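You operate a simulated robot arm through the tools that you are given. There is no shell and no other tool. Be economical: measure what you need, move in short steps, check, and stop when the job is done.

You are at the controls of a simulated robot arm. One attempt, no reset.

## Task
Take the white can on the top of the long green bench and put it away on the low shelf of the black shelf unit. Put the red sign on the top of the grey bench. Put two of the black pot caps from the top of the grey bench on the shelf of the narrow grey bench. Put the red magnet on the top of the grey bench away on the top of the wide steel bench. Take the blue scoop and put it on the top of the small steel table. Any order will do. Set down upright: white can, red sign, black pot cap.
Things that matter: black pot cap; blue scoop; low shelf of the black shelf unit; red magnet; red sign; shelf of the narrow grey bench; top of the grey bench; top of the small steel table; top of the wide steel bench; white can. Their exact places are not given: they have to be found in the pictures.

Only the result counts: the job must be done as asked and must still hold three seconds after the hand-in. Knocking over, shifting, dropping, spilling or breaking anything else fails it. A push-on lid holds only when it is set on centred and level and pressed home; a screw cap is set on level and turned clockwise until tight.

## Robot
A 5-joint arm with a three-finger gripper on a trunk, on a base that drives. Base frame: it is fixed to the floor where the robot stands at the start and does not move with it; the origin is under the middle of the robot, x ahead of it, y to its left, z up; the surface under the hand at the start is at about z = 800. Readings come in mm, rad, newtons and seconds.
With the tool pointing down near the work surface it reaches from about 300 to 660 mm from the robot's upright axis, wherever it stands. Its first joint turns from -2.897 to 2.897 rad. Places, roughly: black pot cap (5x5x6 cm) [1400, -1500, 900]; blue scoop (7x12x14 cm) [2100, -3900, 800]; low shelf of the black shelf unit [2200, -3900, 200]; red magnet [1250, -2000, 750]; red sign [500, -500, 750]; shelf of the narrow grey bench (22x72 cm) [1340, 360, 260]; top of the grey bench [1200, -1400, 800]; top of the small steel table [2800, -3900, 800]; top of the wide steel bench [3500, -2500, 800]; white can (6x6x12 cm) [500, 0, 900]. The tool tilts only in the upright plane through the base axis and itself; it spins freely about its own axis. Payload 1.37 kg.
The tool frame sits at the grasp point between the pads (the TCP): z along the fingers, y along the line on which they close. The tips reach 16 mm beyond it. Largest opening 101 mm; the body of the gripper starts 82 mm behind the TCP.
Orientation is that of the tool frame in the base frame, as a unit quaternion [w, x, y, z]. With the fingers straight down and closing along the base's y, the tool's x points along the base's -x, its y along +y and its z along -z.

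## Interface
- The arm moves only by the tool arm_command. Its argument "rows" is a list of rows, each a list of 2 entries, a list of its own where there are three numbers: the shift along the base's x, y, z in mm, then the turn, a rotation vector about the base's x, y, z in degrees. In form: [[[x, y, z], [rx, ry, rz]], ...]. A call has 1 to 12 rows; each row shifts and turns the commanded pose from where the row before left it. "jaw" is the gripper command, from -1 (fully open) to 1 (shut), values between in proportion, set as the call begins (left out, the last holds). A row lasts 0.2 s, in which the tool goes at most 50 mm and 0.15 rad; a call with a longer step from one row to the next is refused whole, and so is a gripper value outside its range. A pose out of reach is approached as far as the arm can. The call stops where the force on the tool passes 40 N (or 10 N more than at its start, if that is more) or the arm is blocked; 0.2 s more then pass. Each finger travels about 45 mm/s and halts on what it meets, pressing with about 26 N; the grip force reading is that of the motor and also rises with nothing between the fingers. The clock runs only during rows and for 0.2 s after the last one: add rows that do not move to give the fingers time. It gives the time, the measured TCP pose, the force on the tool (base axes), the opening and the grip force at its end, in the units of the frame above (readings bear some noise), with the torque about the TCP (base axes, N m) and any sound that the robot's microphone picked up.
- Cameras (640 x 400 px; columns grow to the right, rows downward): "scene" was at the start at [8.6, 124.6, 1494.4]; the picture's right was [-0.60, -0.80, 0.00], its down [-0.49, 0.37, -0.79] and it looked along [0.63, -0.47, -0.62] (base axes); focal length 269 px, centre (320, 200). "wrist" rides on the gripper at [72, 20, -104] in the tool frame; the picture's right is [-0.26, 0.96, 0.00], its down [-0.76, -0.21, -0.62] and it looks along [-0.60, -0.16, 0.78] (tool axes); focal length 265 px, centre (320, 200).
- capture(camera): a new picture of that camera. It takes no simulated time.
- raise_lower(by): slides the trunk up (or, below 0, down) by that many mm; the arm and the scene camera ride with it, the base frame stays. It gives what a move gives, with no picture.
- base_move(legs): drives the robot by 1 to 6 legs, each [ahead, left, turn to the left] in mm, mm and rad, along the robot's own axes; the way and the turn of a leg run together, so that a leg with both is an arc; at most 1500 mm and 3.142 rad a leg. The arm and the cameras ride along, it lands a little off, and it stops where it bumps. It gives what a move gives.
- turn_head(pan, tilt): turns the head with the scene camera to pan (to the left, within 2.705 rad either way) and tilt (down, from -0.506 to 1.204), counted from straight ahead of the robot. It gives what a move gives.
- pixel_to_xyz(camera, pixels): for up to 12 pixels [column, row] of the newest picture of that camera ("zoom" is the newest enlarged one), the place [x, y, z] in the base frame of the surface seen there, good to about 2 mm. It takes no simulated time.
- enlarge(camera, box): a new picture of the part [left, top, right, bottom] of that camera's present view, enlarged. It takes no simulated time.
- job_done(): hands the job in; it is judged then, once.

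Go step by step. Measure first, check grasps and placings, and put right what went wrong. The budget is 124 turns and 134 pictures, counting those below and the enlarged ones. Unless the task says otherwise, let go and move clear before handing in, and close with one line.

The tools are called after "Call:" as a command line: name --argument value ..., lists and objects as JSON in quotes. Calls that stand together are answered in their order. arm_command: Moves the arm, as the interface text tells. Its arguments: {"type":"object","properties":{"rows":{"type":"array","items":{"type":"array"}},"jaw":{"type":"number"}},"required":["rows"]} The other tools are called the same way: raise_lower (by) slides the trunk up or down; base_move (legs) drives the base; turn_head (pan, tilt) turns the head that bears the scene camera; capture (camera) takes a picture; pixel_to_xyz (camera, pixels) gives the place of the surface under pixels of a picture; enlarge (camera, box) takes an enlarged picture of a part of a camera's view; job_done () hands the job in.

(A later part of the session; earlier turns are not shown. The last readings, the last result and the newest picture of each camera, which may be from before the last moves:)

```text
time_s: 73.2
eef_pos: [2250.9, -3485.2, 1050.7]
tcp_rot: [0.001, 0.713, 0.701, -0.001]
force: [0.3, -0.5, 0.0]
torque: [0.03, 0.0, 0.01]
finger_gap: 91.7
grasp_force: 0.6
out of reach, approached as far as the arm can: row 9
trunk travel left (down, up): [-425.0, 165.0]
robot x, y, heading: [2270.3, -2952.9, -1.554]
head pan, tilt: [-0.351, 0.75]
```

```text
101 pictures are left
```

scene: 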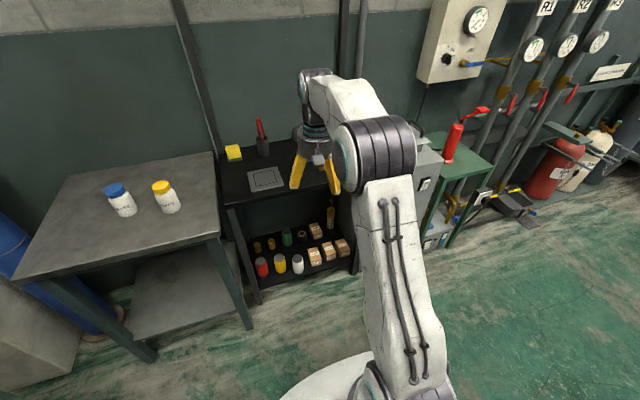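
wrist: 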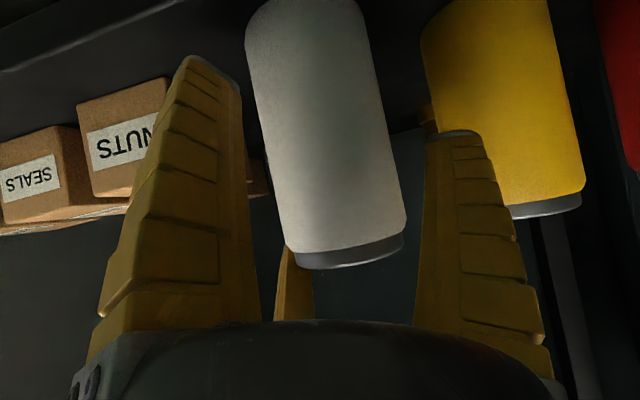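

The tool is vertical. I'll drive so that it hangs just short of the scoop and inspect from the wrist.

Call:
base_move --legs '[[0, -100, 0], [320, 0, 0]]'

Call:
capture --camera "wrist"

Call:
turn_head --pan 0.2 --tilt 0.8

Call:
capture --camera "scene"

```text
time_s: 76.0
eef_pos: [2161.5, -3799.6, 1050.3]
tcp_rot: [0.001, 0.712, 0.702, -0.002]
force: [0.3, -0.2, 0.1]
torque: [-0.02, -0.03, 0.0]
finger_gap: 91.9
grasp_force: 1.7
trunk travel left (down, up): [-425.0, 165.0]
robot x, y, heading: [2180.1, -3267.2, -1.546]
head pan, tilt: [-0.351, 0.75]
```

```text
100 pictures are left
```

wrist: 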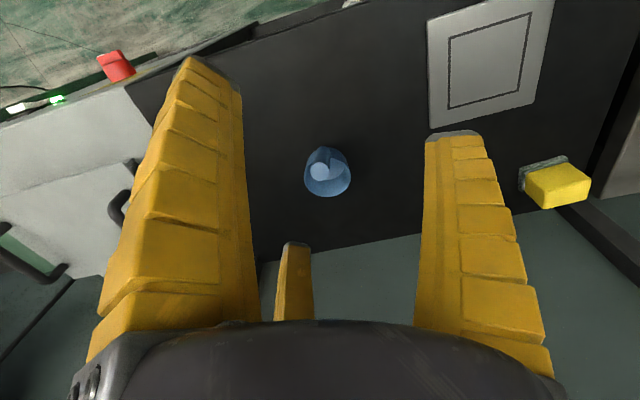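

```text
time_s: 77.0
eef_pos: [2162.0, -3799.3, 1049.7]
tcp_rot: [0.001, 0.712, 0.702, -0.001]
force: [0.4, -0.1, -0.1]
torque: [-0.01, -0.01, -0.02]
finger_gap: 91.9
grasp_force: 1.0
trunk travel left (down, up): [-425.0, 165.0]
robot x, y, heading: [2182.7, -3264.5, -1.543]
head pan, tilt: [0.201, 0.799]
```

```text
99 pictures are left
```

scene: 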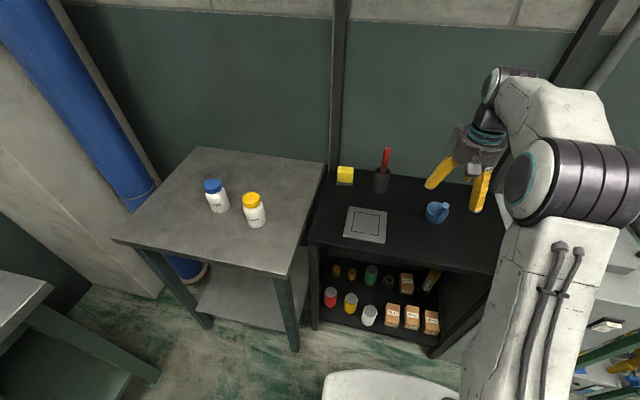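

Call:
enlarge --camera "scene" --box '[400, 180, 480, 240]'

Call:
pixel_to_xyz --camera "wrist" --pixels '[[319, 171], [312, 171], [327, 171], [325, 155], [345, 175], [310, 185], [325, 192], [560, 185]]'

Call:
pixel_to_xyz --camera "scene" --pixels '[[385, 175], [387, 155], [215, 205], [254, 215], [205, 195], [245, 210], [180, 240], [260, 260], [300, 200], [150, 235], [215, 157], [275, 165]]'

```text
6.67 times, centred on (440, 210) of scene
```

zoom: 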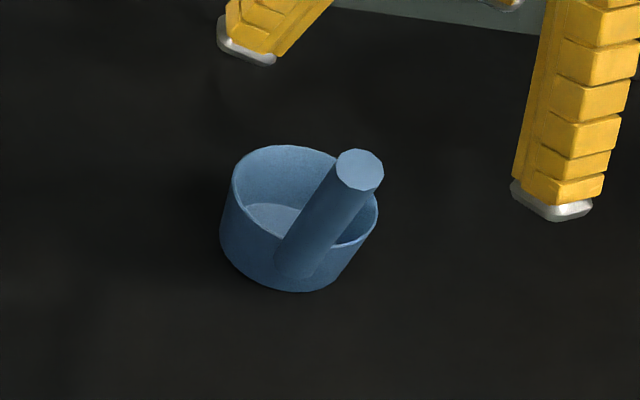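

```text
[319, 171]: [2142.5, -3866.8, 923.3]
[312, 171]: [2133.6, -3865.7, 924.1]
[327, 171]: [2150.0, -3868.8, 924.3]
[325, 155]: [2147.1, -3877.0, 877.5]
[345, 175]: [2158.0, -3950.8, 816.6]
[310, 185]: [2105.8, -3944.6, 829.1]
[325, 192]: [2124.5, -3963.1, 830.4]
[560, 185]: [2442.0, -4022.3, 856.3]
```

```text
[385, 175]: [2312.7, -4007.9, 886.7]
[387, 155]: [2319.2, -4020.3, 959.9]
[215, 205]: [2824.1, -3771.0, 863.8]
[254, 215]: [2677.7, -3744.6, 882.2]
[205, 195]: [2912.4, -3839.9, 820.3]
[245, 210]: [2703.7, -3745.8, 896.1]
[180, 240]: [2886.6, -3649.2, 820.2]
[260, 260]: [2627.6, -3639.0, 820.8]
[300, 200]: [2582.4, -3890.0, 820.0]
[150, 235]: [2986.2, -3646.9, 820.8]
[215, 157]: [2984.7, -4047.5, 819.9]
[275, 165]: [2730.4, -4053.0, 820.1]
```

The scoop's handle is a vertical ~20 mm post at (2142,-3869), top 924. I'll go over it, descend and grip.

Call:
arm_command --rows '[[[-10, -35, 0], [0, 0, 0]], [[-10, -35, 0], [0, 0, 0]], [[0, 0, -40], [0, 0, 0]], [[0, 0, -40], [0, 0, 0]], [[0, 0, -40], [0, 0, 0]], [[0, 0, -35], [0, 0, 0]], [[0, 0, 0], [0, 0, 0]]]'

Call:
arm_command --rows '[[[0, 0, 0], [0, 0, 0]], [[0, 0, 0], [0, 0, 0]], [[0, 0, 0], [0, 0, 0]], [[0, 0, 0], [0, 0, 0]], [[0, 0, 0], [0, 0, 0]], [[0, 0, 0], [0, 0, 0]]]' --jaw 1

Call:
arm_command --rows '[[[0, 0, 20], [0, 0, 0]], [[0, 0, 45], [0, 0, 0]], [[0, 0, 45], [0, 0, 0]], [[0, 0, 0], [0, 0, 0]]]'

Call:
capture --camera "scene"

Call:
capture --camera "wrist"

```text
time_s: 78.6
eef_pos: [2143.9, -3871.6, 892.6]
tcp_rot: [0.002, 0.712, 0.702, -0.001]
force: [-0.1, 0.9, 1.1]
torque: [-0.02, -0.03, 0.0]
finger_gap: 91.8
grasp_force: 1.2
trunk travel left (down, up): [-425.0, 165.0]
robot x, y, heading: [2182.8, -3265.7, -1.545]
head pan, tilt: [0.201, 0.799]
```

```text
time_s: 80.0
eef_pos: [2144.6, -3872.2, 893.0]
tcp_rot: [0.001, 0.712, 0.702, -0.003]
force: [-0.6, -0.2, 3.6]
torque: [-0.14, 0.06, -0.01]
finger_gap: 17.4
grasp_force: 25.9
trunk travel left (down, up): [-425.0, 165.0]
robot x, y, heading: [2180.9, -3265.7, -1.545]
head pan, tilt: [0.201, 0.799]
```

```text
time_s: 81.0
eef_pos: [2143.4, -3871.4, 1003.2]
tcp_rot: [0.001, 0.712, 0.702, -0.002]
force: [0.7, 0.7, -0.5]
torque: [0.01, -0.02, -0.01]
finger_gap: 15.9
grasp_force: 26.0
trunk travel left (down, up): [-425.0, 165.0]
robot x, y, heading: [2184.8, -3266.8, -1.545]
head pan, tilt: [0.201, 0.799]
```

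```text
97 pictures are left
```

scene: 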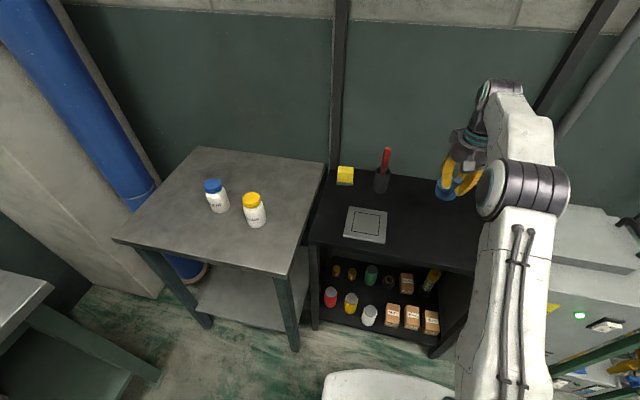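

```text
96 pictures are left
```

wrist: 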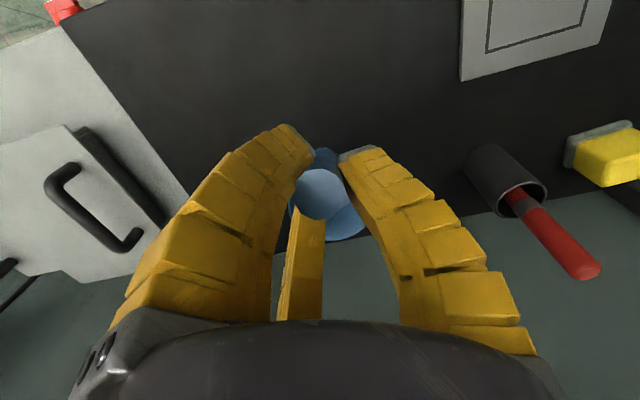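

The scoop is held. I'll lift, then strafe left to the small steel table (top z=820), aiming behind the two bottles.

Call:
arm_command --rows '[[[0, 0, 40], [0, 0, 0]], [[0, 0, 40], [0, 0, 0]], [[0, 0, 40], [0, 0, 0]]]'

Call:
base_move --legs '[[0, 620, 0]]'

Call:
turn_head --pan 0.1 --tilt 0.8

Call:
capture --camera "scene"

Call:
capture --camera "wrist"

```text
time_s: 81.8
eef_pos: [2143.8, -3841.9, 1105.9]
tcp_rot: [0.001, 0.711, 0.703, -0.001]
force: [-0.3, -0.4, -0.8]
torque: [0.03, 0.0, 0.0]
finger_gap: 15.1
grasp_force: 26.1
out of reach, approached as far as the arm can: row 2, 3
trunk travel left (down, up): [-425.0, 165.0]
robot x, y, heading: [2181.1, -3265.3, -1.543]
head pan, tilt: [0.201, 0.799]
```

```text
time_s: 85.2
eef_pos: [2735.6, -3834.0, 1106.9]
tcp_rot: [0.002, 0.72, 0.694, -0.001]
force: [0.2, 0.0, -0.6]
torque: [0.01, 0.0, -0.01]
finger_gap: 14.4
grasp_force: 25.7
trunk travel left (down, up): [-425.0, 165.0]
robot x, y, heading: [2788.0, -3259.7, -1.572]
head pan, tilt: [0.201, 0.799]
```

```text
time_s: 85.8
eef_pos: [2734.9, -3832.9, 1107.1]
tcp_rot: [0.001, 0.72, 0.694, -0.001]
force: [0.1, -0.1, -1.3]
torque: [0.02, 0.02, 0.04]
finger_gap: 14.4
grasp_force: 26.4
trunk travel left (down, up): [-425.0, 165.0]
robot x, y, heading: [2784.8, -3258.7, -1.567]
head pan, tilt: [0.099, 0.799]
```

```text
95 pictures are left
```

scene: 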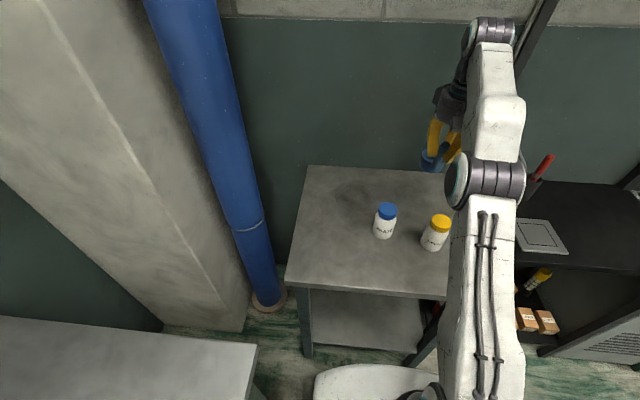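

```text
94 pictures are left
```

wrist: 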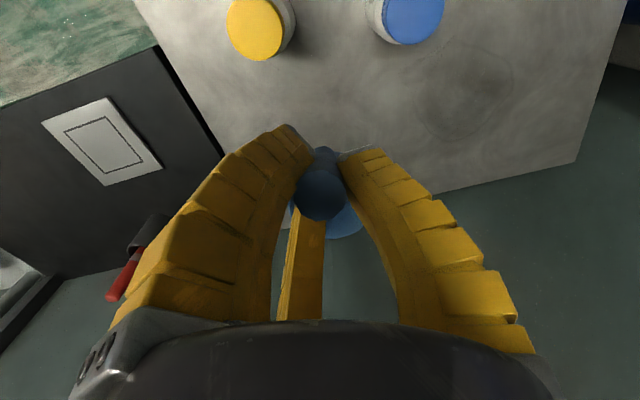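

I'll move to about (2770,-3893), behind the bottles, and lower to contact.

Call:
arm_command --rows '[[[12, 0, -30], [0, 0, 0]], [[12, -20, -30], [0, 0, 0]], [[11, -20, -30], [0, 0, 0]], [[0, -20, -30], [0, 0, 0]], [[0, 0, -30], [0, 0, 0]], [[0, 0, -25], [0, 0, 0]], [[0, 0, -10], [0, 0, 0]], [[0, 0, 0], [0, 0, 0]]]'

Call:
capture --camera "scene"

Call:
capture --camera "wrist"

```text
time_s: 87.6
eef_pos: [2769.6, -3905.3, 923.3]
tcp_rot: [0.0, 0.72, 0.694, -0.001]
force: [-0.5, 0.2, -0.3]
torque: [0.0, 0.0, 0.01]
finger_gap: 14.1
grasp_force: 26.3
out of reach, approached as far as the arm can: row 5, 6
trunk travel left (down, up): [-425.0, 165.0]
robot x, y, heading: [2784.6, -3255.3, -1.569]
head pan, tilt: [0.099, 0.799]
```

```text
93 pictures are left
```

scene: 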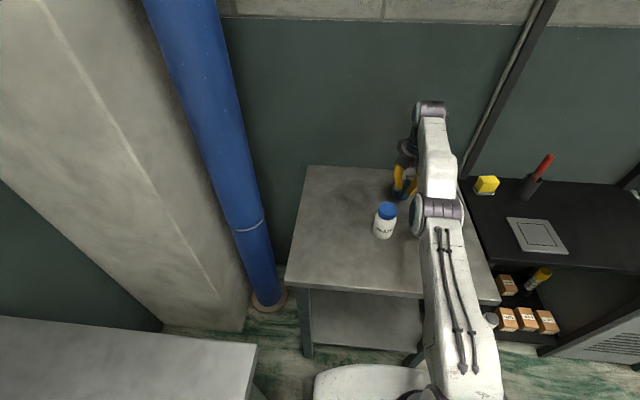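

```text
92 pictures are left
```

wrist: 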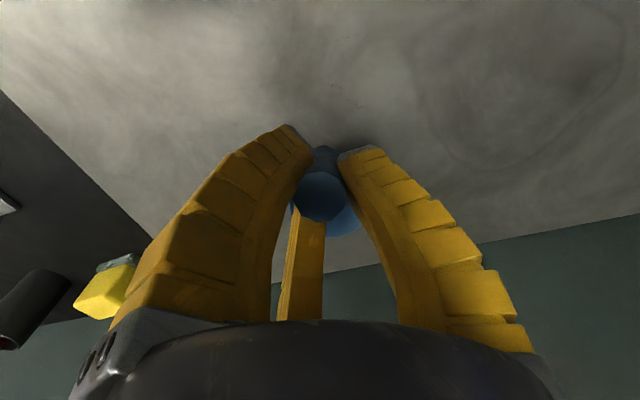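

Call:
arm_command --rows '[[[0, 3, -5], [0, 0, 0]], [[0, 2, -5], [0, 0, 0]], [[0, 0, -3], [0, 0, 0]], [[0, 0, 0], [0, 0, 0]]]'

Call:
capture --camera "wrist"

Call:
enlarge --camera "scene" --box '[350, 150, 470, 250]'

```text
time_s: 88.6
eef_pos: [2769.9, -3907.7, 914.2]
tcp_rot: [0.002, 0.72, 0.694, -0.002]
force: [-0.7, 2.1, 9.6]
torque: [-0.08, -0.14, 0.06]
finger_gap: 15.4
grasp_force: 25.9
out of reach, approached as far as the arm can: row 1, 2
trunk travel left (down, up): [-425.0, 165.0]
robot x, y, heading: [2786.0, -3260.7, -1.568]
head pan, tilt: [0.099, 0.799]
```

```text
91 pictures are left
```

wrist: 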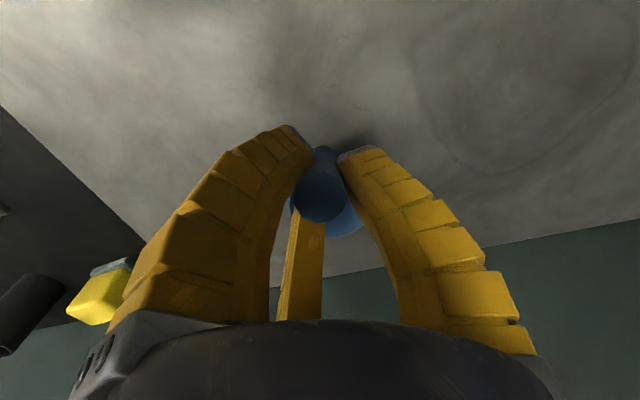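

```text
4.00 times, centred on (410, 200) of scene
```

zoom: 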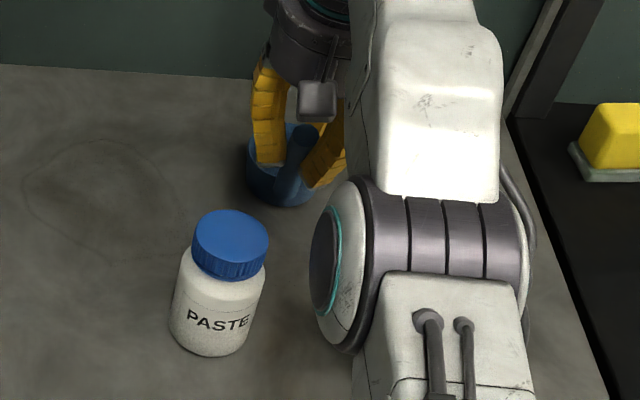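

Contact (9.6 N), and the scoop stands on the table. I'll open and lift straight up.

Call:
arm_command --rows '[[[0, 0, 0], [0, 0, 0]], [[0, 0, 0], [0, 0, 0]], [[0, 0, 0], [0, 0, 0]], [[0, 0, 0], [0, 0, 0]]]' --jaw -0.2

Call:
arm_command --rows '[[[0, 0, 20], [0, 0, 0]], [[0, 0, 30], [0, 0, 0]], [[0, 10, 40], [0, 0, 0]], [[0, 20, 40], [0, 0, 0]], [[0, 40, 20], [0, 0, 0]], [[0, 45, 10], [0, 0, 0]], [[0, 45, 0], [0, 0, 0]]]'

Call:
capture --camera "scene"

Call:
capture --camera "wrist"

```text
time_s: 89.6
eef_pos: [2770.9, -3908.3, 913.3]
tcp_rot: [0.001, 0.72, 0.694, 0.0]
force: [0.1, -0.4, -0.8]
torque: [0.0, 0.0, 0.02]
finger_gap: 64.1
grasp_force: 2.1
trunk travel left (down, up): [-425.0, 165.0]
robot x, y, heading: [2783.4, -3257.0, -1.568]
head pan, tilt: [0.099, 0.799]
```

```text
time_s: 91.2
eef_pos: [2772.2, -3736.3, 1064.9]
tcp_rot: [0.003, 0.72, 0.694, -0.003]
force: [-0.2, 1.5, -0.1]
torque: [0.06, -0.02, 0.01]
finger_gap: 64.0
grasp_force: 2.6
out of reach, approached as far as the arm can: row 2
trunk travel left (down, up): [-425.0, 165.0]
robot x, y, heading: [2784.8, -3259.5, -1.565]
head pan, tilt: [0.099, 0.799]
```

```text
89 pictures are left
```

scene: 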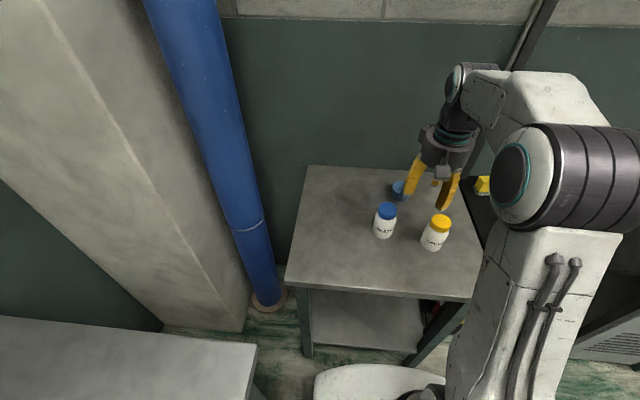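

```text
88 pictures are left
```

wrist: 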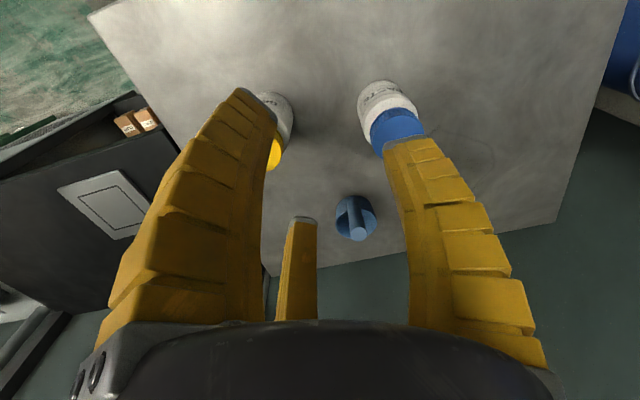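

The scoop is standing on the small table, untouched by the withdrawal. Next, the red magnet: drive to the end of the grey bench and turn to face it.

Call:
base_move --legs '[[-350, 0, 0], [0, -1450, 0], [0, 0, 3.14]]'

Call:
turn_head --pan 0.0 --tilt 0.65

Call:
capture --camera "scene"

```text
time_s: 107.7
eef_pos: [1329.9, -2445.0, 1064.4]
tcp_rot: [-0.001, 0.726, -0.687, -0.001]
force: [0.6, 0.6, -0.3]
torque: [0.01, 0.0, -0.01]
finger_gap: 64.1
grasp_force: 2.3
trunk travel left (down, up): [-425.0, 165.0]
robot x, y, heading: [1356.4, -2924.8, 1.665]
head pan, tilt: [0.099, 0.799]
```

```text
time_s: 108.4
eef_pos: [1329.5, -2445.8, 1064.4]
tcp_rot: [-0.001, 0.727, -0.687, -0.001]
force: [-0.4, -0.1, 0.6]
torque: [0.01, 0.02, -0.02]
finger_gap: 64.2
grasp_force: 2.7
trunk travel left (down, up): [-425.0, 165.0]
robot x, y, heading: [1360.9, -2923.5, 1.669]
head pan, tilt: [0.0, 0.649]
```

```text
87 pictures are left
```

scene: 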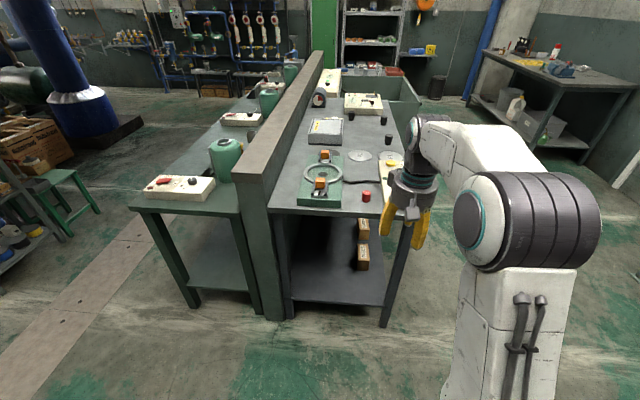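

Call:
enlarge --camera "scene" --box '[260, 60, 430, 220]'

Call:
pixel_to_xyz --camera "scene" --pixels '[[367, 197], [367, 193], [380, 212], [272, 205], [250, 205], [380, 118], [388, 139], [378, 103], [340, 120], [385, 100], [240, 170], [320, 50]]'

```text
2.50 times, centred on (345, 140) of scene
```

zoom: 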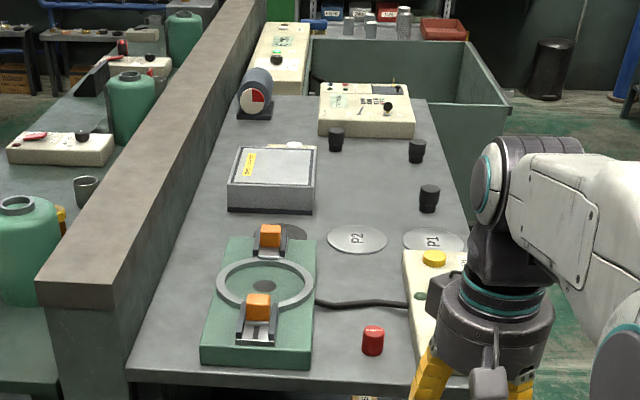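

```text
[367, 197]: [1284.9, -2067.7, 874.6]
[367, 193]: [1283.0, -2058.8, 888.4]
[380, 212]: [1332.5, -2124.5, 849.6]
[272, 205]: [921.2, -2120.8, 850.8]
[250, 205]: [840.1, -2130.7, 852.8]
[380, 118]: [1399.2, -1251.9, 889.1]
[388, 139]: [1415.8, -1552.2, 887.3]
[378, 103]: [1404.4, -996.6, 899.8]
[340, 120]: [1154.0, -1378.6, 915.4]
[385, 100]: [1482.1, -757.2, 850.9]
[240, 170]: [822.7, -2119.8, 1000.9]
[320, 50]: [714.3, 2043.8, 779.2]
```

Caps stand at (1416,-1552), (1399,-1252) and about (1200,-1200), and the magnet is at (1284,-2063), 40 mm tall on top z=850. I'll drive up to the magnet.

Call:
base_move --legs '[[300, 0, 0]]'

Call:
capture --camera "wrist"

Call:
capture --camera "scene"

```text
time_s: 110.5
eef_pos: [1299.0, -2142.0, 1064.2]
tcp_rot: [-0.001, 0.729, -0.685, -0.001]
force: [-0.3, 0.3, 0.0]
torque: [-0.02, 0.02, -0.02]
finger_gap: 64.0
grasp_force: 2.9
trunk travel left (down, up): [-425.0, 165.0]
robot x, y, heading: [1329.1, -2621.6, 1.671]
head pan, tilt: [0.0, 0.649]
```

```text
85 pictures are left
```

wrist: 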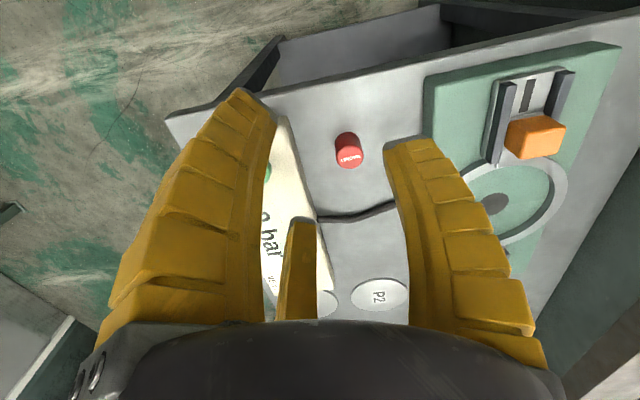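

```text
84 pictures are left
```

scene: 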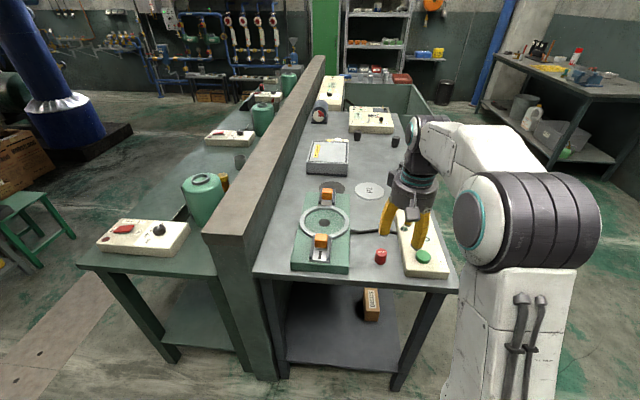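

Call:
pixel_to_xyz --camera "wrist" --pixels '[[348, 159], [337, 159], [361, 157], [348, 167], [348, 140], [315, 150], [430, 130]]'

Call:
pixel_to_xyz --camera "scene" --pixels '[[402, 250], [348, 250], [425, 250], [381, 251]]'

```text
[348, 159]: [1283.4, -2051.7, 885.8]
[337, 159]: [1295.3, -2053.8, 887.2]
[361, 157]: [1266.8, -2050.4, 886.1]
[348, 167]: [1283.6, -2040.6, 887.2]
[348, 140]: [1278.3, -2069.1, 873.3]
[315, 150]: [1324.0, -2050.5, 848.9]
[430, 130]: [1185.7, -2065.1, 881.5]
```

```text
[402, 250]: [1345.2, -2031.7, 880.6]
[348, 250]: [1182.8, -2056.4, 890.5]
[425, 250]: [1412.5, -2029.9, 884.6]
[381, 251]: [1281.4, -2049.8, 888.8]
```

The magnet's centre is (1282,-2052) and a white box edge lies at x≈1340. With a 64 mm opening the fingers fit. I'll descend and grip.

Call:
arm_command --rows '[[[-9, 45, 0], [0, 0, 0]], [[-8, 45, 0], [0, 0, 0]], [[0, 0, -45], [0, 0, 0]], [[0, 0, -45], [0, 0, 0]], [[0, 0, -45], [0, 0, 0]], [[0, 0, -35], [0, 0, 0]], [[0, 0, -20], [0, 0, 0]], [[0, 0, 0], [0, 0, 0]]]'

Call:
capture --camera "wrist"

```text
time_s: 112.3
eef_pos: [1284.0, -2052.4, 875.8]
tcp_rot: [-0.002, 0.728, -0.685, -0.002]
force: [0.8, 0.4, -0.4]
torque: [0.01, -0.02, -0.01]
finger_gap: 64.0
grasp_force: 2.6
trunk travel left (down, up): [-425.0, 165.0]
robot x, y, heading: [1332.5, -2621.2, 1.669]
head pan, tilt: [0.0, 0.649]
```

```text
83 pictures are left
```

wrist: 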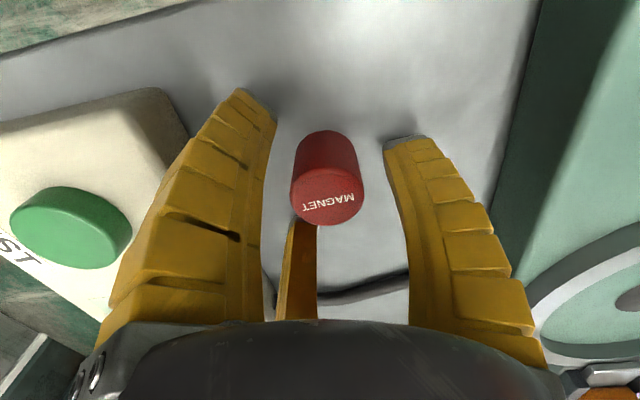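

It reads "MAGNET" and is centred between the fingers. I'll close and lift.

Call:
arm_command --rows '[[[0, 0, -3], [0, 0, 0]], [[0, 0, 0], [0, 0, 0]], [[0, 0, 0], [0, 0, 0]], [[0, 0, 0], [0, 0, 0]], [[0, 0, 0], [0, 0, 0]]]' --jaw 1

Call:
arm_command --rows '[[[0, 0, 15], [0, 0, 0]], [[0, 0, 40], [0, 0, 0]], [[0, 0, 45], [0, 0, 0]], [[0, -20, 45], [0, 0, 0]], [[0, -40, 25], [0, 0, 0]], [[0, -40, 20], [0, 0, 0]]]'

Call:
capture --camera "wrist"

Call:
turn_head --pan -1.3 --tilt 0.6

Call:
capture --camera "scene"

Call:
pixel_to_xyz --camera "scene" --pixels '[[320, 100], [250, 120], [200, 140], [380, 120], [150, 130], [300, 140], [400, 150]]'

```text
time_s: 113.5
eef_pos: [1283.3, -2052.1, 873.2]
tcp_rot: [-0.002, 0.728, -0.686, -0.001]
force: [-1.3, 0.0, 6.1]
torque: [-0.02, 0.13, 0.01]
finger_gap: 27.3
grasp_force: 25.6
trunk travel left (down, up): [-425.0, 165.0]
robot x, y, heading: [1328.7, -2620.9, 1.669]
head pan, tilt: [0.0, 0.649]
```

```text
time_s: 114.9
eef_pos: [1279.1, -2151.9, 1062.2]
tcp_rot: [-0.001, 0.729, -0.685, -0.001]
force: [0.8, -0.3, -1.4]
torque: [-0.03, -0.03, -0.03]
finger_gap: 24.7
grasp_force: 25.8
trunk travel left (down, up): [-425.0, 165.0]
robot x, y, heading: [1329.5, -2618.9, 1.671]
head pan, tilt: [0.0, 0.649]
```

```text
82 pictures are left
```

wrist: 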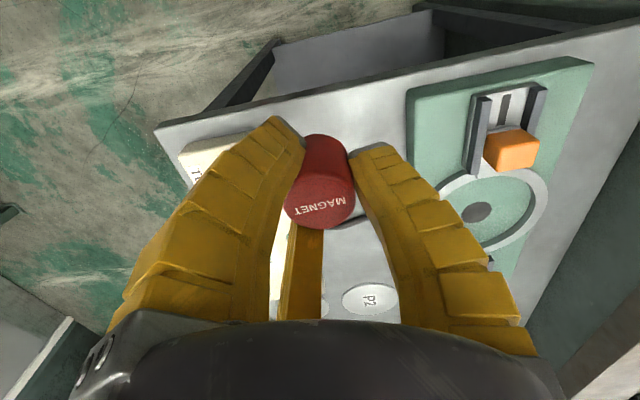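

```text
time_s: 116.3
eef_pos: [1279.2, -2150.3, 1061.1]
tcp_rot: [-0.001, 0.728, -0.686, -0.002]
force: [0.4, 0.6, -0.8]
torque: [-0.03, -0.01, -0.01]
finger_gap: 24.4
grasp_force: 26.1
trunk travel left (down, up): [-425.0, 165.0]
robot x, y, heading: [1333.0, -2621.1, 1.667]
head pan, tilt: [-1.3, 0.6]
```

```text
81 pictures are left
```

scene: 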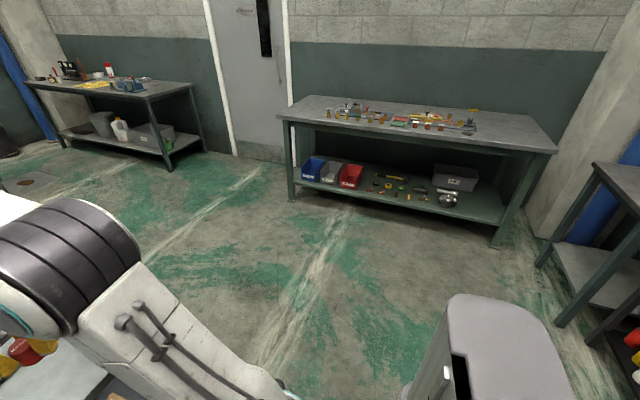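

```text
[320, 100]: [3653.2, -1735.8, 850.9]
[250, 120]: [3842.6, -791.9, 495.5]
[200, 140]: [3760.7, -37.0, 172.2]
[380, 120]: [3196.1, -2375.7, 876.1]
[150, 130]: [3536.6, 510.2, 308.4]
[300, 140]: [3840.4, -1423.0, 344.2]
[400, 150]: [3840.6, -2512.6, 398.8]
```

The magnet is held. I'll turn right and drive toward the wide steel bench.

Call:
base_move --legs '[[0, 0, -1.668], [1150, 0, 0]]'

Call:
turn_head --pan 0.0 --tilt 0.7

Call:
capture --camera "scene"

Call:
pixel_to_xyz --camera "scene" --pixels '[[280, 200], [320, 200], [360, 200], [400, 200], [420, 180], [300, 230], [340, 230], [380, 160], [440, 220], [340, 180]]'

```text
time_s: 126.2
eef_pos: [2950.5, -2591.2, 1061.7]
tcp_rot: [0.002, 0.007, 1.0, 0.0]
force: [-0.3, -0.1, -0.9]
torque: [0.04, -0.01, -0.01]
finger_gap: 24.2
grasp_force: 25.6
trunk travel left (down, up): [-425.0, 165.0]
robot x, y, heading: [2476.6, -2607.6, 0.021]
head pan, tilt: [-1.3, 0.6]
```

```text
time_s: 127.7
eef_pos: [2951.6, -2590.7, 1062.6]
tcp_rot: [0.002, 0.007, 1.0, 0.0]
force: [-0.4, -0.3, -0.8]
torque: [0.01, 0.05, 0.0]
finger_gap: 24.2
grasp_force: 25.5
trunk travel left (down, up): [-425.0, 165.0]
robot x, y, heading: [2481.2, -2606.1, 0.028]
head pan, tilt: [0.0, 0.7]
```

```text
80 pictures are left
```

scene: 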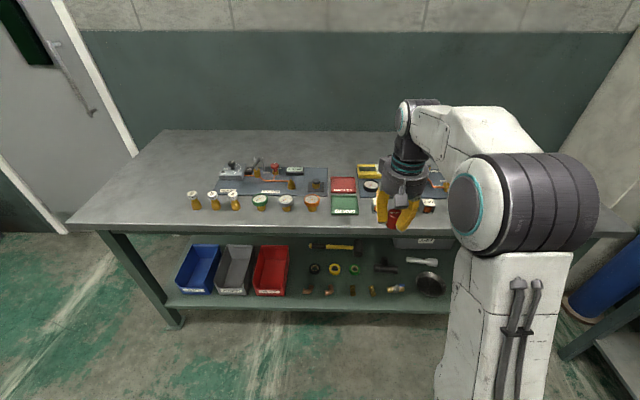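

```text
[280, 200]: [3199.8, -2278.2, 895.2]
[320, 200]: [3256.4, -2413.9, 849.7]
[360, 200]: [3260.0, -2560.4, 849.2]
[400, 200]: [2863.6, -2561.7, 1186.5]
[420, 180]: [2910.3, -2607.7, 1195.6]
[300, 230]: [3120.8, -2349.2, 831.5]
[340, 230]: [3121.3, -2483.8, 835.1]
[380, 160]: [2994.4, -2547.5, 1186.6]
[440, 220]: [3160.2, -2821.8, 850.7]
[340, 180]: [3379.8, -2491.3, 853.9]
```

The left end of the bench top near y≈-1800 is clear (pixel (130,190)). I'll strafe there and approach.

Call:
base_move --legs '[[0, 770, 0], [190, 0, 0]]'

Call:
capture --camera "wrist"

Call:
capture --camera "scene"

```text
time_s: 133.1
eef_pos: [3112.9, -1790.7, 1062.2]
tcp_rot: [0.002, -0.004, 1.0, 0.001]
force: [0.2, -0.7, -1.3]
torque: [0.01, 0.03, 0.01]
finger_gap: 24.3
grasp_force: 26.3
trunk travel left (down, up): [-425.0, 165.0]
robot x, y, heading: [2640.0, -1817.1, 0.047]
head pan, tilt: [0.0, 0.7]
```

```text
79 pictures are left
```

wrist: 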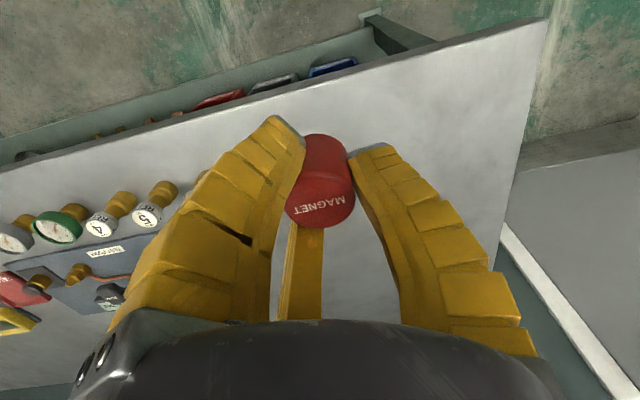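

```text
78 pictures are left
```

scene: 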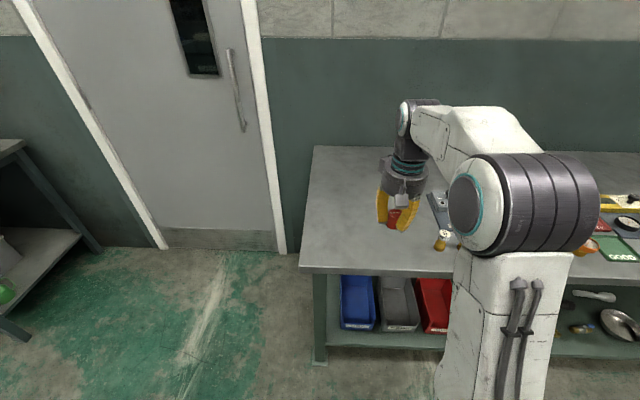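

Clear space. I'll move out to x≈3240 and lower to the top.

Call:
arm_command --rows '[[[45, 0, -10], [0, 0, 0]], [[45, 2, -40], [0, 0, 0]], [[40, 3, -45], [0, 0, 0]], [[0, 0, -45], [0, 0, 0]], [[0, 0, -35], [0, 0, 0]], [[0, 0, -10], [0, 0, 0]], [[0, 0, -5], [0, 0, 0]], [[0, 0, 0], [0, 0, 0]]]'

```text
refused: row 2 steps farther than a row can; nothing moved
```

Call:
arm_command --rows '[[[45, 0, -10], [0, 0, 0]], [[40, 2, -20], [0, 0, 0]], [[40, 3, -20], [0, 0, 0]], [[0, 0, -45], [0, 0, 0]], [[0, 0, -45], [0, 0, 0]], [[0, 0, -35], [0, 0, 0]], [[0, 0, -10], [0, 0, 0]], [[0, 0, -4], [0, 0, 0]], [[0, 0, 0], [0, 0, 0]]]'

Call:
capture --camera "wrist"

```text
time_s: 135.1
eef_pos: [3239.9, -1784.1, 874.3]
tcp_rot: [0.003, -0.005, 1.0, 0.0]
force: [0.5, 0.3, 9.7]
torque: [0.1, 0.11, -0.03]
finger_gap: 25.9
grasp_force: 25.9
trunk travel left (down, up): [-425.0, 165.0]
robot x, y, heading: [2641.1, -1814.7, 0.048]
head pan, tilt: [0.0, 0.7]
```

```text
77 pictures are left
```

wrist: 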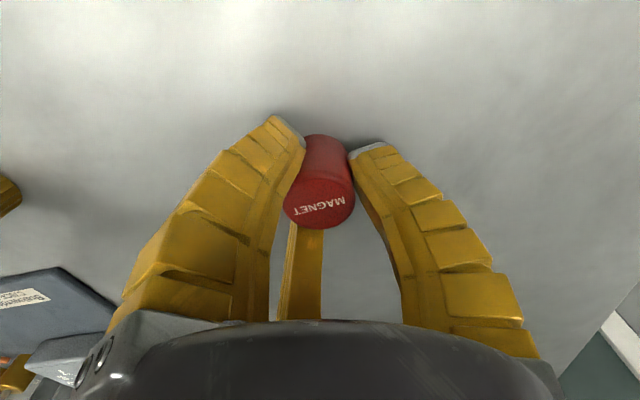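

Contact (9.7 N). Release, rise and retract.

Call:
arm_command --rows '[[[0, 0, 0], [0, 0, 0]], [[0, 0, 0], [0, 0, 0]], [[0, 0, 0], [0, 0, 0]], [[0, 0, 0], [0, 0, 0]], [[0, 0, 20], [0, 0, 0]], [[0, 0, 40], [0, 0, 0]], [[0, 0, 45], [0, 0, 0]], [[-20, 0, 40], [0, 0, 0]], [[-40, 0, 25], [0, 0, 0]], [[-45, 0, 15], [0, 0, 0]]]' --jaw -0.3

Call:
capture --camera "wrist"

```text
time_s: 137.2
eef_pos: [3131.2, -1783.7, 1060.2]
tcp_rot: [0.001, -0.005, 1.0, 0.0]
force: [-1.1, 0.1, -0.5]
torque: [0.0, 0.0, 0.0]
finger_gap: 68.8
grasp_force: 2.3
trunk travel left (down, up): [-425.0, 165.0]
robot x, y, heading: [2638.5, -1819.9, 0.051]
head pan, tilt: [0.0, 0.7]
```

```text
76 pictures are left
```

wrist: 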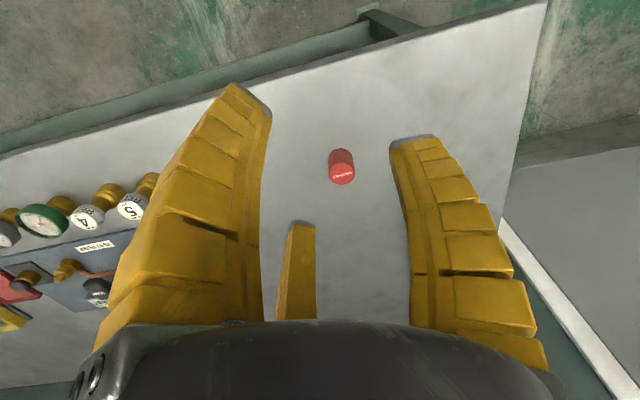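

The magnet is placed. Now I'll turn around to face the grey bench from the aisle near the caps and survey the narrow bench.

Call:
base_move --legs '[[-550, 0, 0], [0, 0, 3.09], [0, -420, 0]]'

Call:
turn_head --pan -0.9 --tilt 0.6

Call:
capture --camera "scene"

Call:
turn_head --pan 0.3 --tilt 0.75

Call:
capture --camera "scene"

```text
time_s: 149.9
eef_pos: [1574.6, -1474.9, 1059.2]
tcp_rot: [0.0, 1.0, 0.011, -0.002]
force: [0.4, 1.3, -0.1]
torque: [-0.01, 0.02, 0.03]
finger_gap: 68.7
grasp_force: 2.0
trunk travel left (down, up): [-425.0, 165.0]
robot x, y, heading: [2063.6, -1440.1, -3.081]
head pan, tilt: [0.0, 0.7]
```

```text
time_s: 151.1
eef_pos: [1574.4, -1475.4, 1059.6]
tcp_rot: [0.0, 1.0, 0.011, -0.001]
force: [-0.3, -0.5, -1.2]
torque: [-0.01, -0.02, 0.03]
finger_gap: 68.6
grasp_force: 2.4
trunk travel left (down, up): [-425.0, 165.0]
robot x, y, heading: [2065.3, -1434.4, -3.086]
head pan, tilt: [-0.901, 0.6]
```

```text
75 pictures are left
```

scene: 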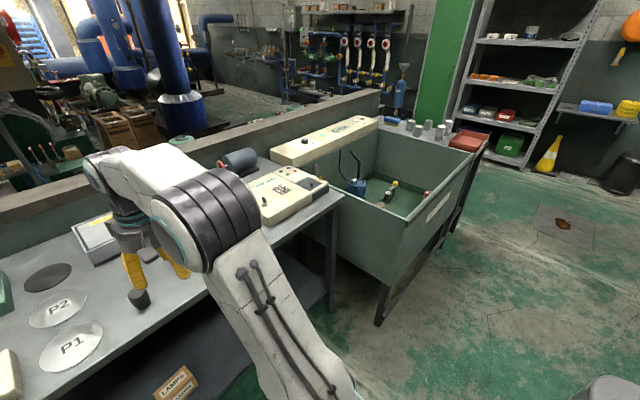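

```text
time_s: 152.5
eef_pos: [1573.8, -1475.6, 1059.6]
tcp_rot: [0.0, 1.0, 0.012, -0.001]
force: [0.3, 0.2, 0.2]
torque: [-0.02, 0.03, 0.0]
finger_gap: 68.8
grasp_force: 2.2
trunk travel left (down, up): [-425.0, 165.0]
robot x, y, heading: [2063.3, -1437.8, -3.084]
head pan, tilt: [0.3, 0.75]
```

```text
74 pictures are left
```

scene: 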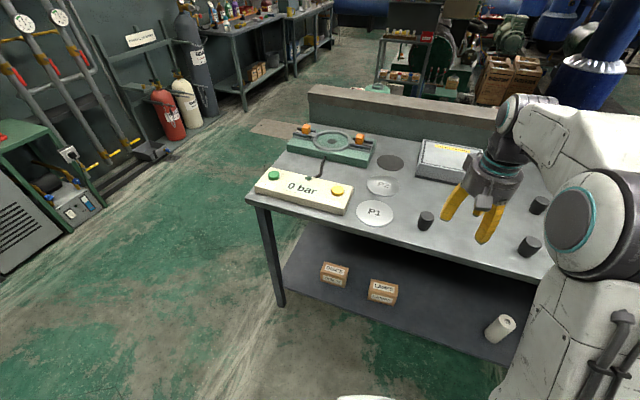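

I see three black caps at (426,220), (530,245) and (540,205). I'll zoom and measure.

Call:
enlarge --camera "scene" --box '[400, 180, 560, 270]'

Call:
pixel_to_xyz --camera "scene" --pixels '[[426, 213], [426, 222], [419, 214], [433, 214], [426, 229], [528, 240], [528, 250], [540, 202], [400, 247], [390, 215], [256, 195], [440, 260]]'

```text
4.00 times, centred on (480, 225) of scene
```

zoom: 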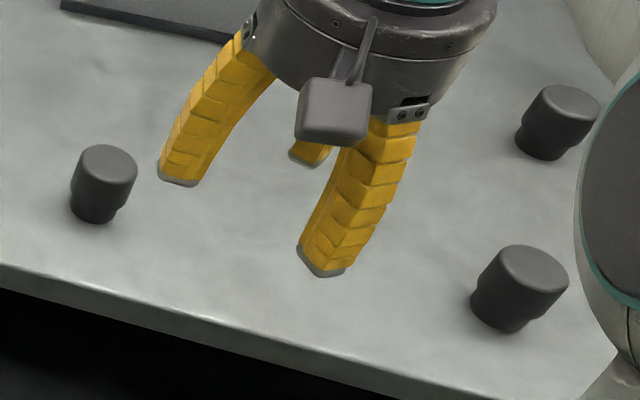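

```text
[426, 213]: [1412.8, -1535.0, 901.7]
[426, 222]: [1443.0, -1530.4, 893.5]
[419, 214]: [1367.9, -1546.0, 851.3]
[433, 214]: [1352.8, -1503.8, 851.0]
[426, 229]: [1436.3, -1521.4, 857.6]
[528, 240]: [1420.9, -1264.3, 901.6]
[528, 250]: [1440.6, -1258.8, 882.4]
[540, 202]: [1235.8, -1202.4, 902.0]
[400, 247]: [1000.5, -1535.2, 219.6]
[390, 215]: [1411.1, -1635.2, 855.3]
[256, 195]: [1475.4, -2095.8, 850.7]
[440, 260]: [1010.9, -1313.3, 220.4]
```

Caps are ~45 mm wide with tops at z 902. I'll align the robot so the cap at (1412,-1537) is straight ahead, and tilt 45° for the later shelf placement.

Call:
base_move --legs '[[66, 61, 0]]'

Call:
arm_command --rows '[[[0, 0, 0], [-0.43, 7.48, 0.33]], [[0, 0, 0], [-0.43, 7.48, 0.33]], [[0, 0, 0], [-0.43, 7.48, 0.33]], [[0, 0, 0], [-0.43, 7.48, 0.33]], [[0, 0, 0], [-0.43, 7.48, 0.33]], [[0, 0, 0], [-0.43, 7.48, 0.33]], [[0, 0, 0], [0, 0, 0]]]'

Call:
capture --camera "scene"

```text
time_s: 153.6
eef_pos: [1508.2, -1542.0, 1059.0]
tcp_rot: [0.001, 1.0, 0.011, -0.001]
force: [-0.1, -0.1, 0.7]
torque: [0.01, -0.05, 0.01]
finger_gap: 68.5
grasp_force: 2.2
trunk travel left (down, up): [-425.0, 165.0]
robot x, y, heading: [1999.8, -1497.9, -3.076]
head pan, tilt: [0.3, 0.75]
```

```text
time_s: 155.2
eef_pos: [1509.4, -1541.4, 1060.4]
tcp_rot: [0.02, 0.923, 0.028, -0.384]
force: [-0.9, -0.7, 0.4]
torque: [-0.04, 0.0, -0.03]
finger_gap: 68.7
grasp_force: 1.8
trunk travel left (down, up): [-425.0, 165.0]
robot x, y, heading: [2000.6, -1507.5, -3.083]
head pan, tilt: [0.3, 0.75]
```

```text
72 pictures are left
```

scene: 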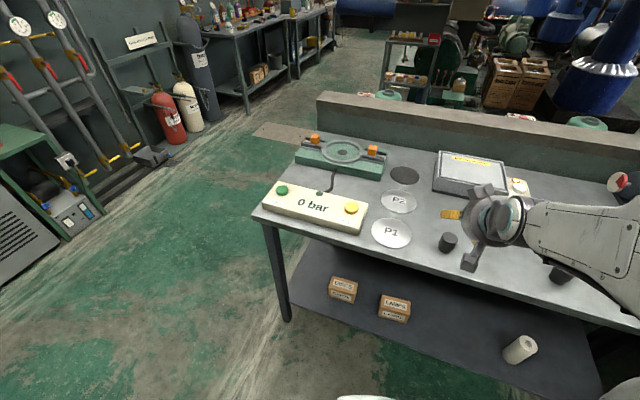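

Call:
pixel_to_xyz --camera "scene" --pixels '[[450, 235], [442, 236], [456, 238], [447, 241], [448, 246]]'

Call:
capture --camera "wrist"

```text
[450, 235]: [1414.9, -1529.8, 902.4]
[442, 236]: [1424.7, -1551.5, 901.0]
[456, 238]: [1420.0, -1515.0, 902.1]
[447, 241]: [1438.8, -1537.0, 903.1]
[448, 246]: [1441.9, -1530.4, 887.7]
```

```text
71 pictures are left
```

wrist: 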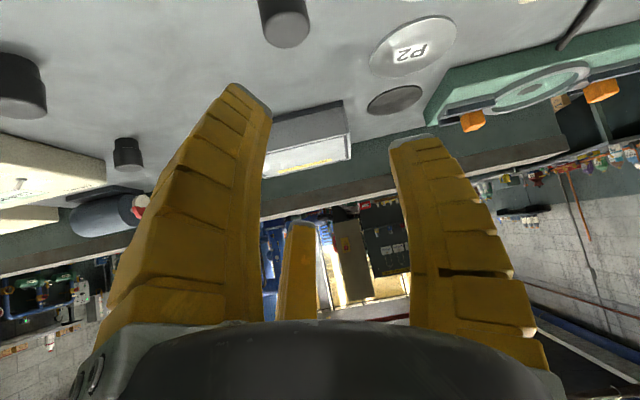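

Cap centre ≈ (1419,-1533). I'll move above and descend with the jaw a bit wider.

Call:
arm_command --rows '[[[-46, 4, 0], [0, 0, 0]], [[-46, 4, 0], [0, 0, 0]], [[0, 0, -40], [0, 0, 0]], [[0, 0, -40], [0, 0, 0]], [[0, 0, -30], [0, 0, 0]], [[0, 0, 0], [0, 0, 0]]]' --jaw -0.6

Call:
capture --camera "wrist"

Call:
pixel_to_xyz --camera "wrist" --pixels '[[290, 70], [300, 60], [280, 60]]'

```text
time_s: 156.6
eef_pos: [1418.5, -1540.8, 950.2]
tcp_rot: [0.015, 0.923, 0.026, -0.384]
force: [0.3, -0.9, 0.1]
torque: [-0.04, -0.02, -0.03]
finger_gap: 82.8
grasp_force: 2.1
out of reach, approached as far as the arm can: row 2
trunk travel left (down, up): [-425.0, 165.0]
robot x, y, heading: [1999.3, -1503.8, -3.077]
head pan, tilt: [0.3, 0.75]
```

```text
70 pictures are left
```

wrist: 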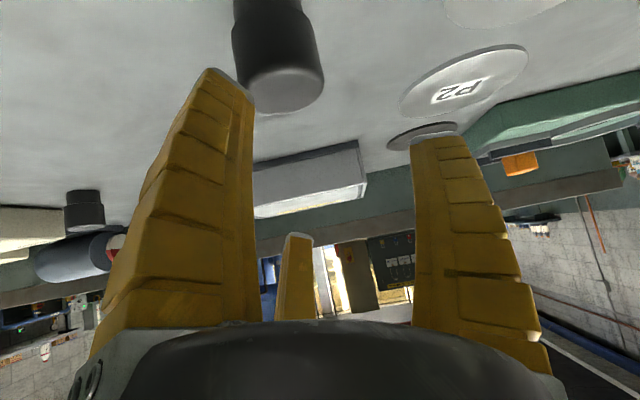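

```text
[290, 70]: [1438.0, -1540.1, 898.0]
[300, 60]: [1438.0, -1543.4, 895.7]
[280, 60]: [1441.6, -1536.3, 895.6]
```

Call:
arm_command --rows '[[[0, 5, -25], [0, 0, 0]], [[0, 0, -25], [0, 0, 0]], [[0, 0, -16], [0, 0, 0]], [[0, 0, 0], [0, 0, 0]]]'

Call:
capture --camera "wrist"

Call:
enlarge --camera "scene" --box '[400, 180, 560, 280]'

```text
time_s: 157.6
eef_pos: [1419.4, -1535.3, 894.6]
tcp_rot: [0.013, 0.918, 0.027, -0.395]
force: [13.7, -3.8, 23.9]
torque: [0.42, -1.23, -0.32]
finger_gap: 81.8
grasp_force: 0.7
trunk travel left (down, up): [-425.0, 165.0]
robot x, y, heading: [1999.3, -1498.5, -3.083]
head pan, tilt: [0.3, 0.75]
stopped in row 4: the force on the tool passed its limit at 42 N (the readings are from after the stop); the commanded pose is now the measured one
```

```text
69 pictures are left
```

wrist: 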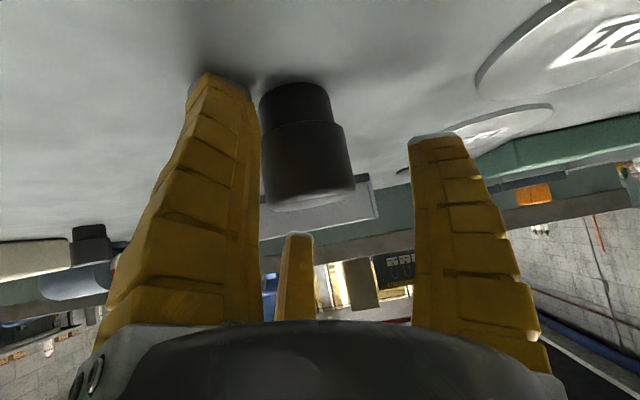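

```text
4.00 times, centred on (480, 230) of scene
```

zoom: 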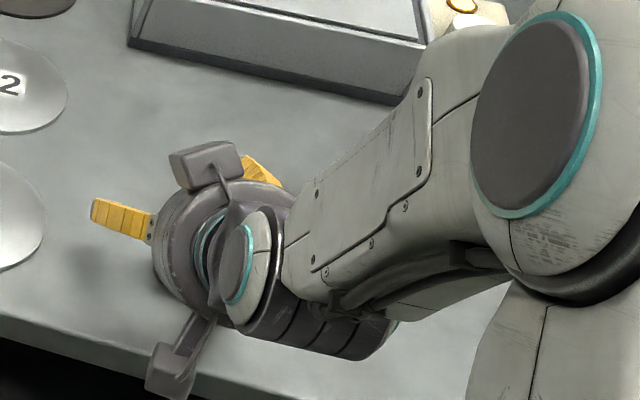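

The tool stopped on contact at z≈894, before the cap's grip height. I'll find out what touches: possibly the camera bracket at zoom (175,370) near the bench edge.

Call:
pixel_to_xyz --camera "zoom" --pixels '[[165, 380], [190, 380], [150, 360], [195, 330], [175, 280], [220, 365], [60, 355], [205, 160], [160, 230], [380, 345], [300, 340]]'

Call:
pixel_to_xyz --camera "wrist" --pixels '[[305, 170], [265, 150], [345, 150], [305, 110], [310, 200], [225, 85], [435, 140], [340, 135]]'

```text
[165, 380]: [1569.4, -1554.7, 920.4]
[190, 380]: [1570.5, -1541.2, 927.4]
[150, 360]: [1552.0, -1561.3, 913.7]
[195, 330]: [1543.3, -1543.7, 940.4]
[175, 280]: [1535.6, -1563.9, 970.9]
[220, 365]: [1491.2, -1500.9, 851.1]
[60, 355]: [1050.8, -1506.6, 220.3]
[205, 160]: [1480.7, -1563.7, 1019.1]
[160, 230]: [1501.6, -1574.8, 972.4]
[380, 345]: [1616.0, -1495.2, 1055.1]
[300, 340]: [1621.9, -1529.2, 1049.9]
```

```text
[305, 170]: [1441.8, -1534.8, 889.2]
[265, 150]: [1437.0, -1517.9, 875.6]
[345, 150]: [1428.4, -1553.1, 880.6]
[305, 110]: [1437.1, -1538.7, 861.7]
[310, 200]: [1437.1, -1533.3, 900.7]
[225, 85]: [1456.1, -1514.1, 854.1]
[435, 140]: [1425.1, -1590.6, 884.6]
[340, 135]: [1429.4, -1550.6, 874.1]
```

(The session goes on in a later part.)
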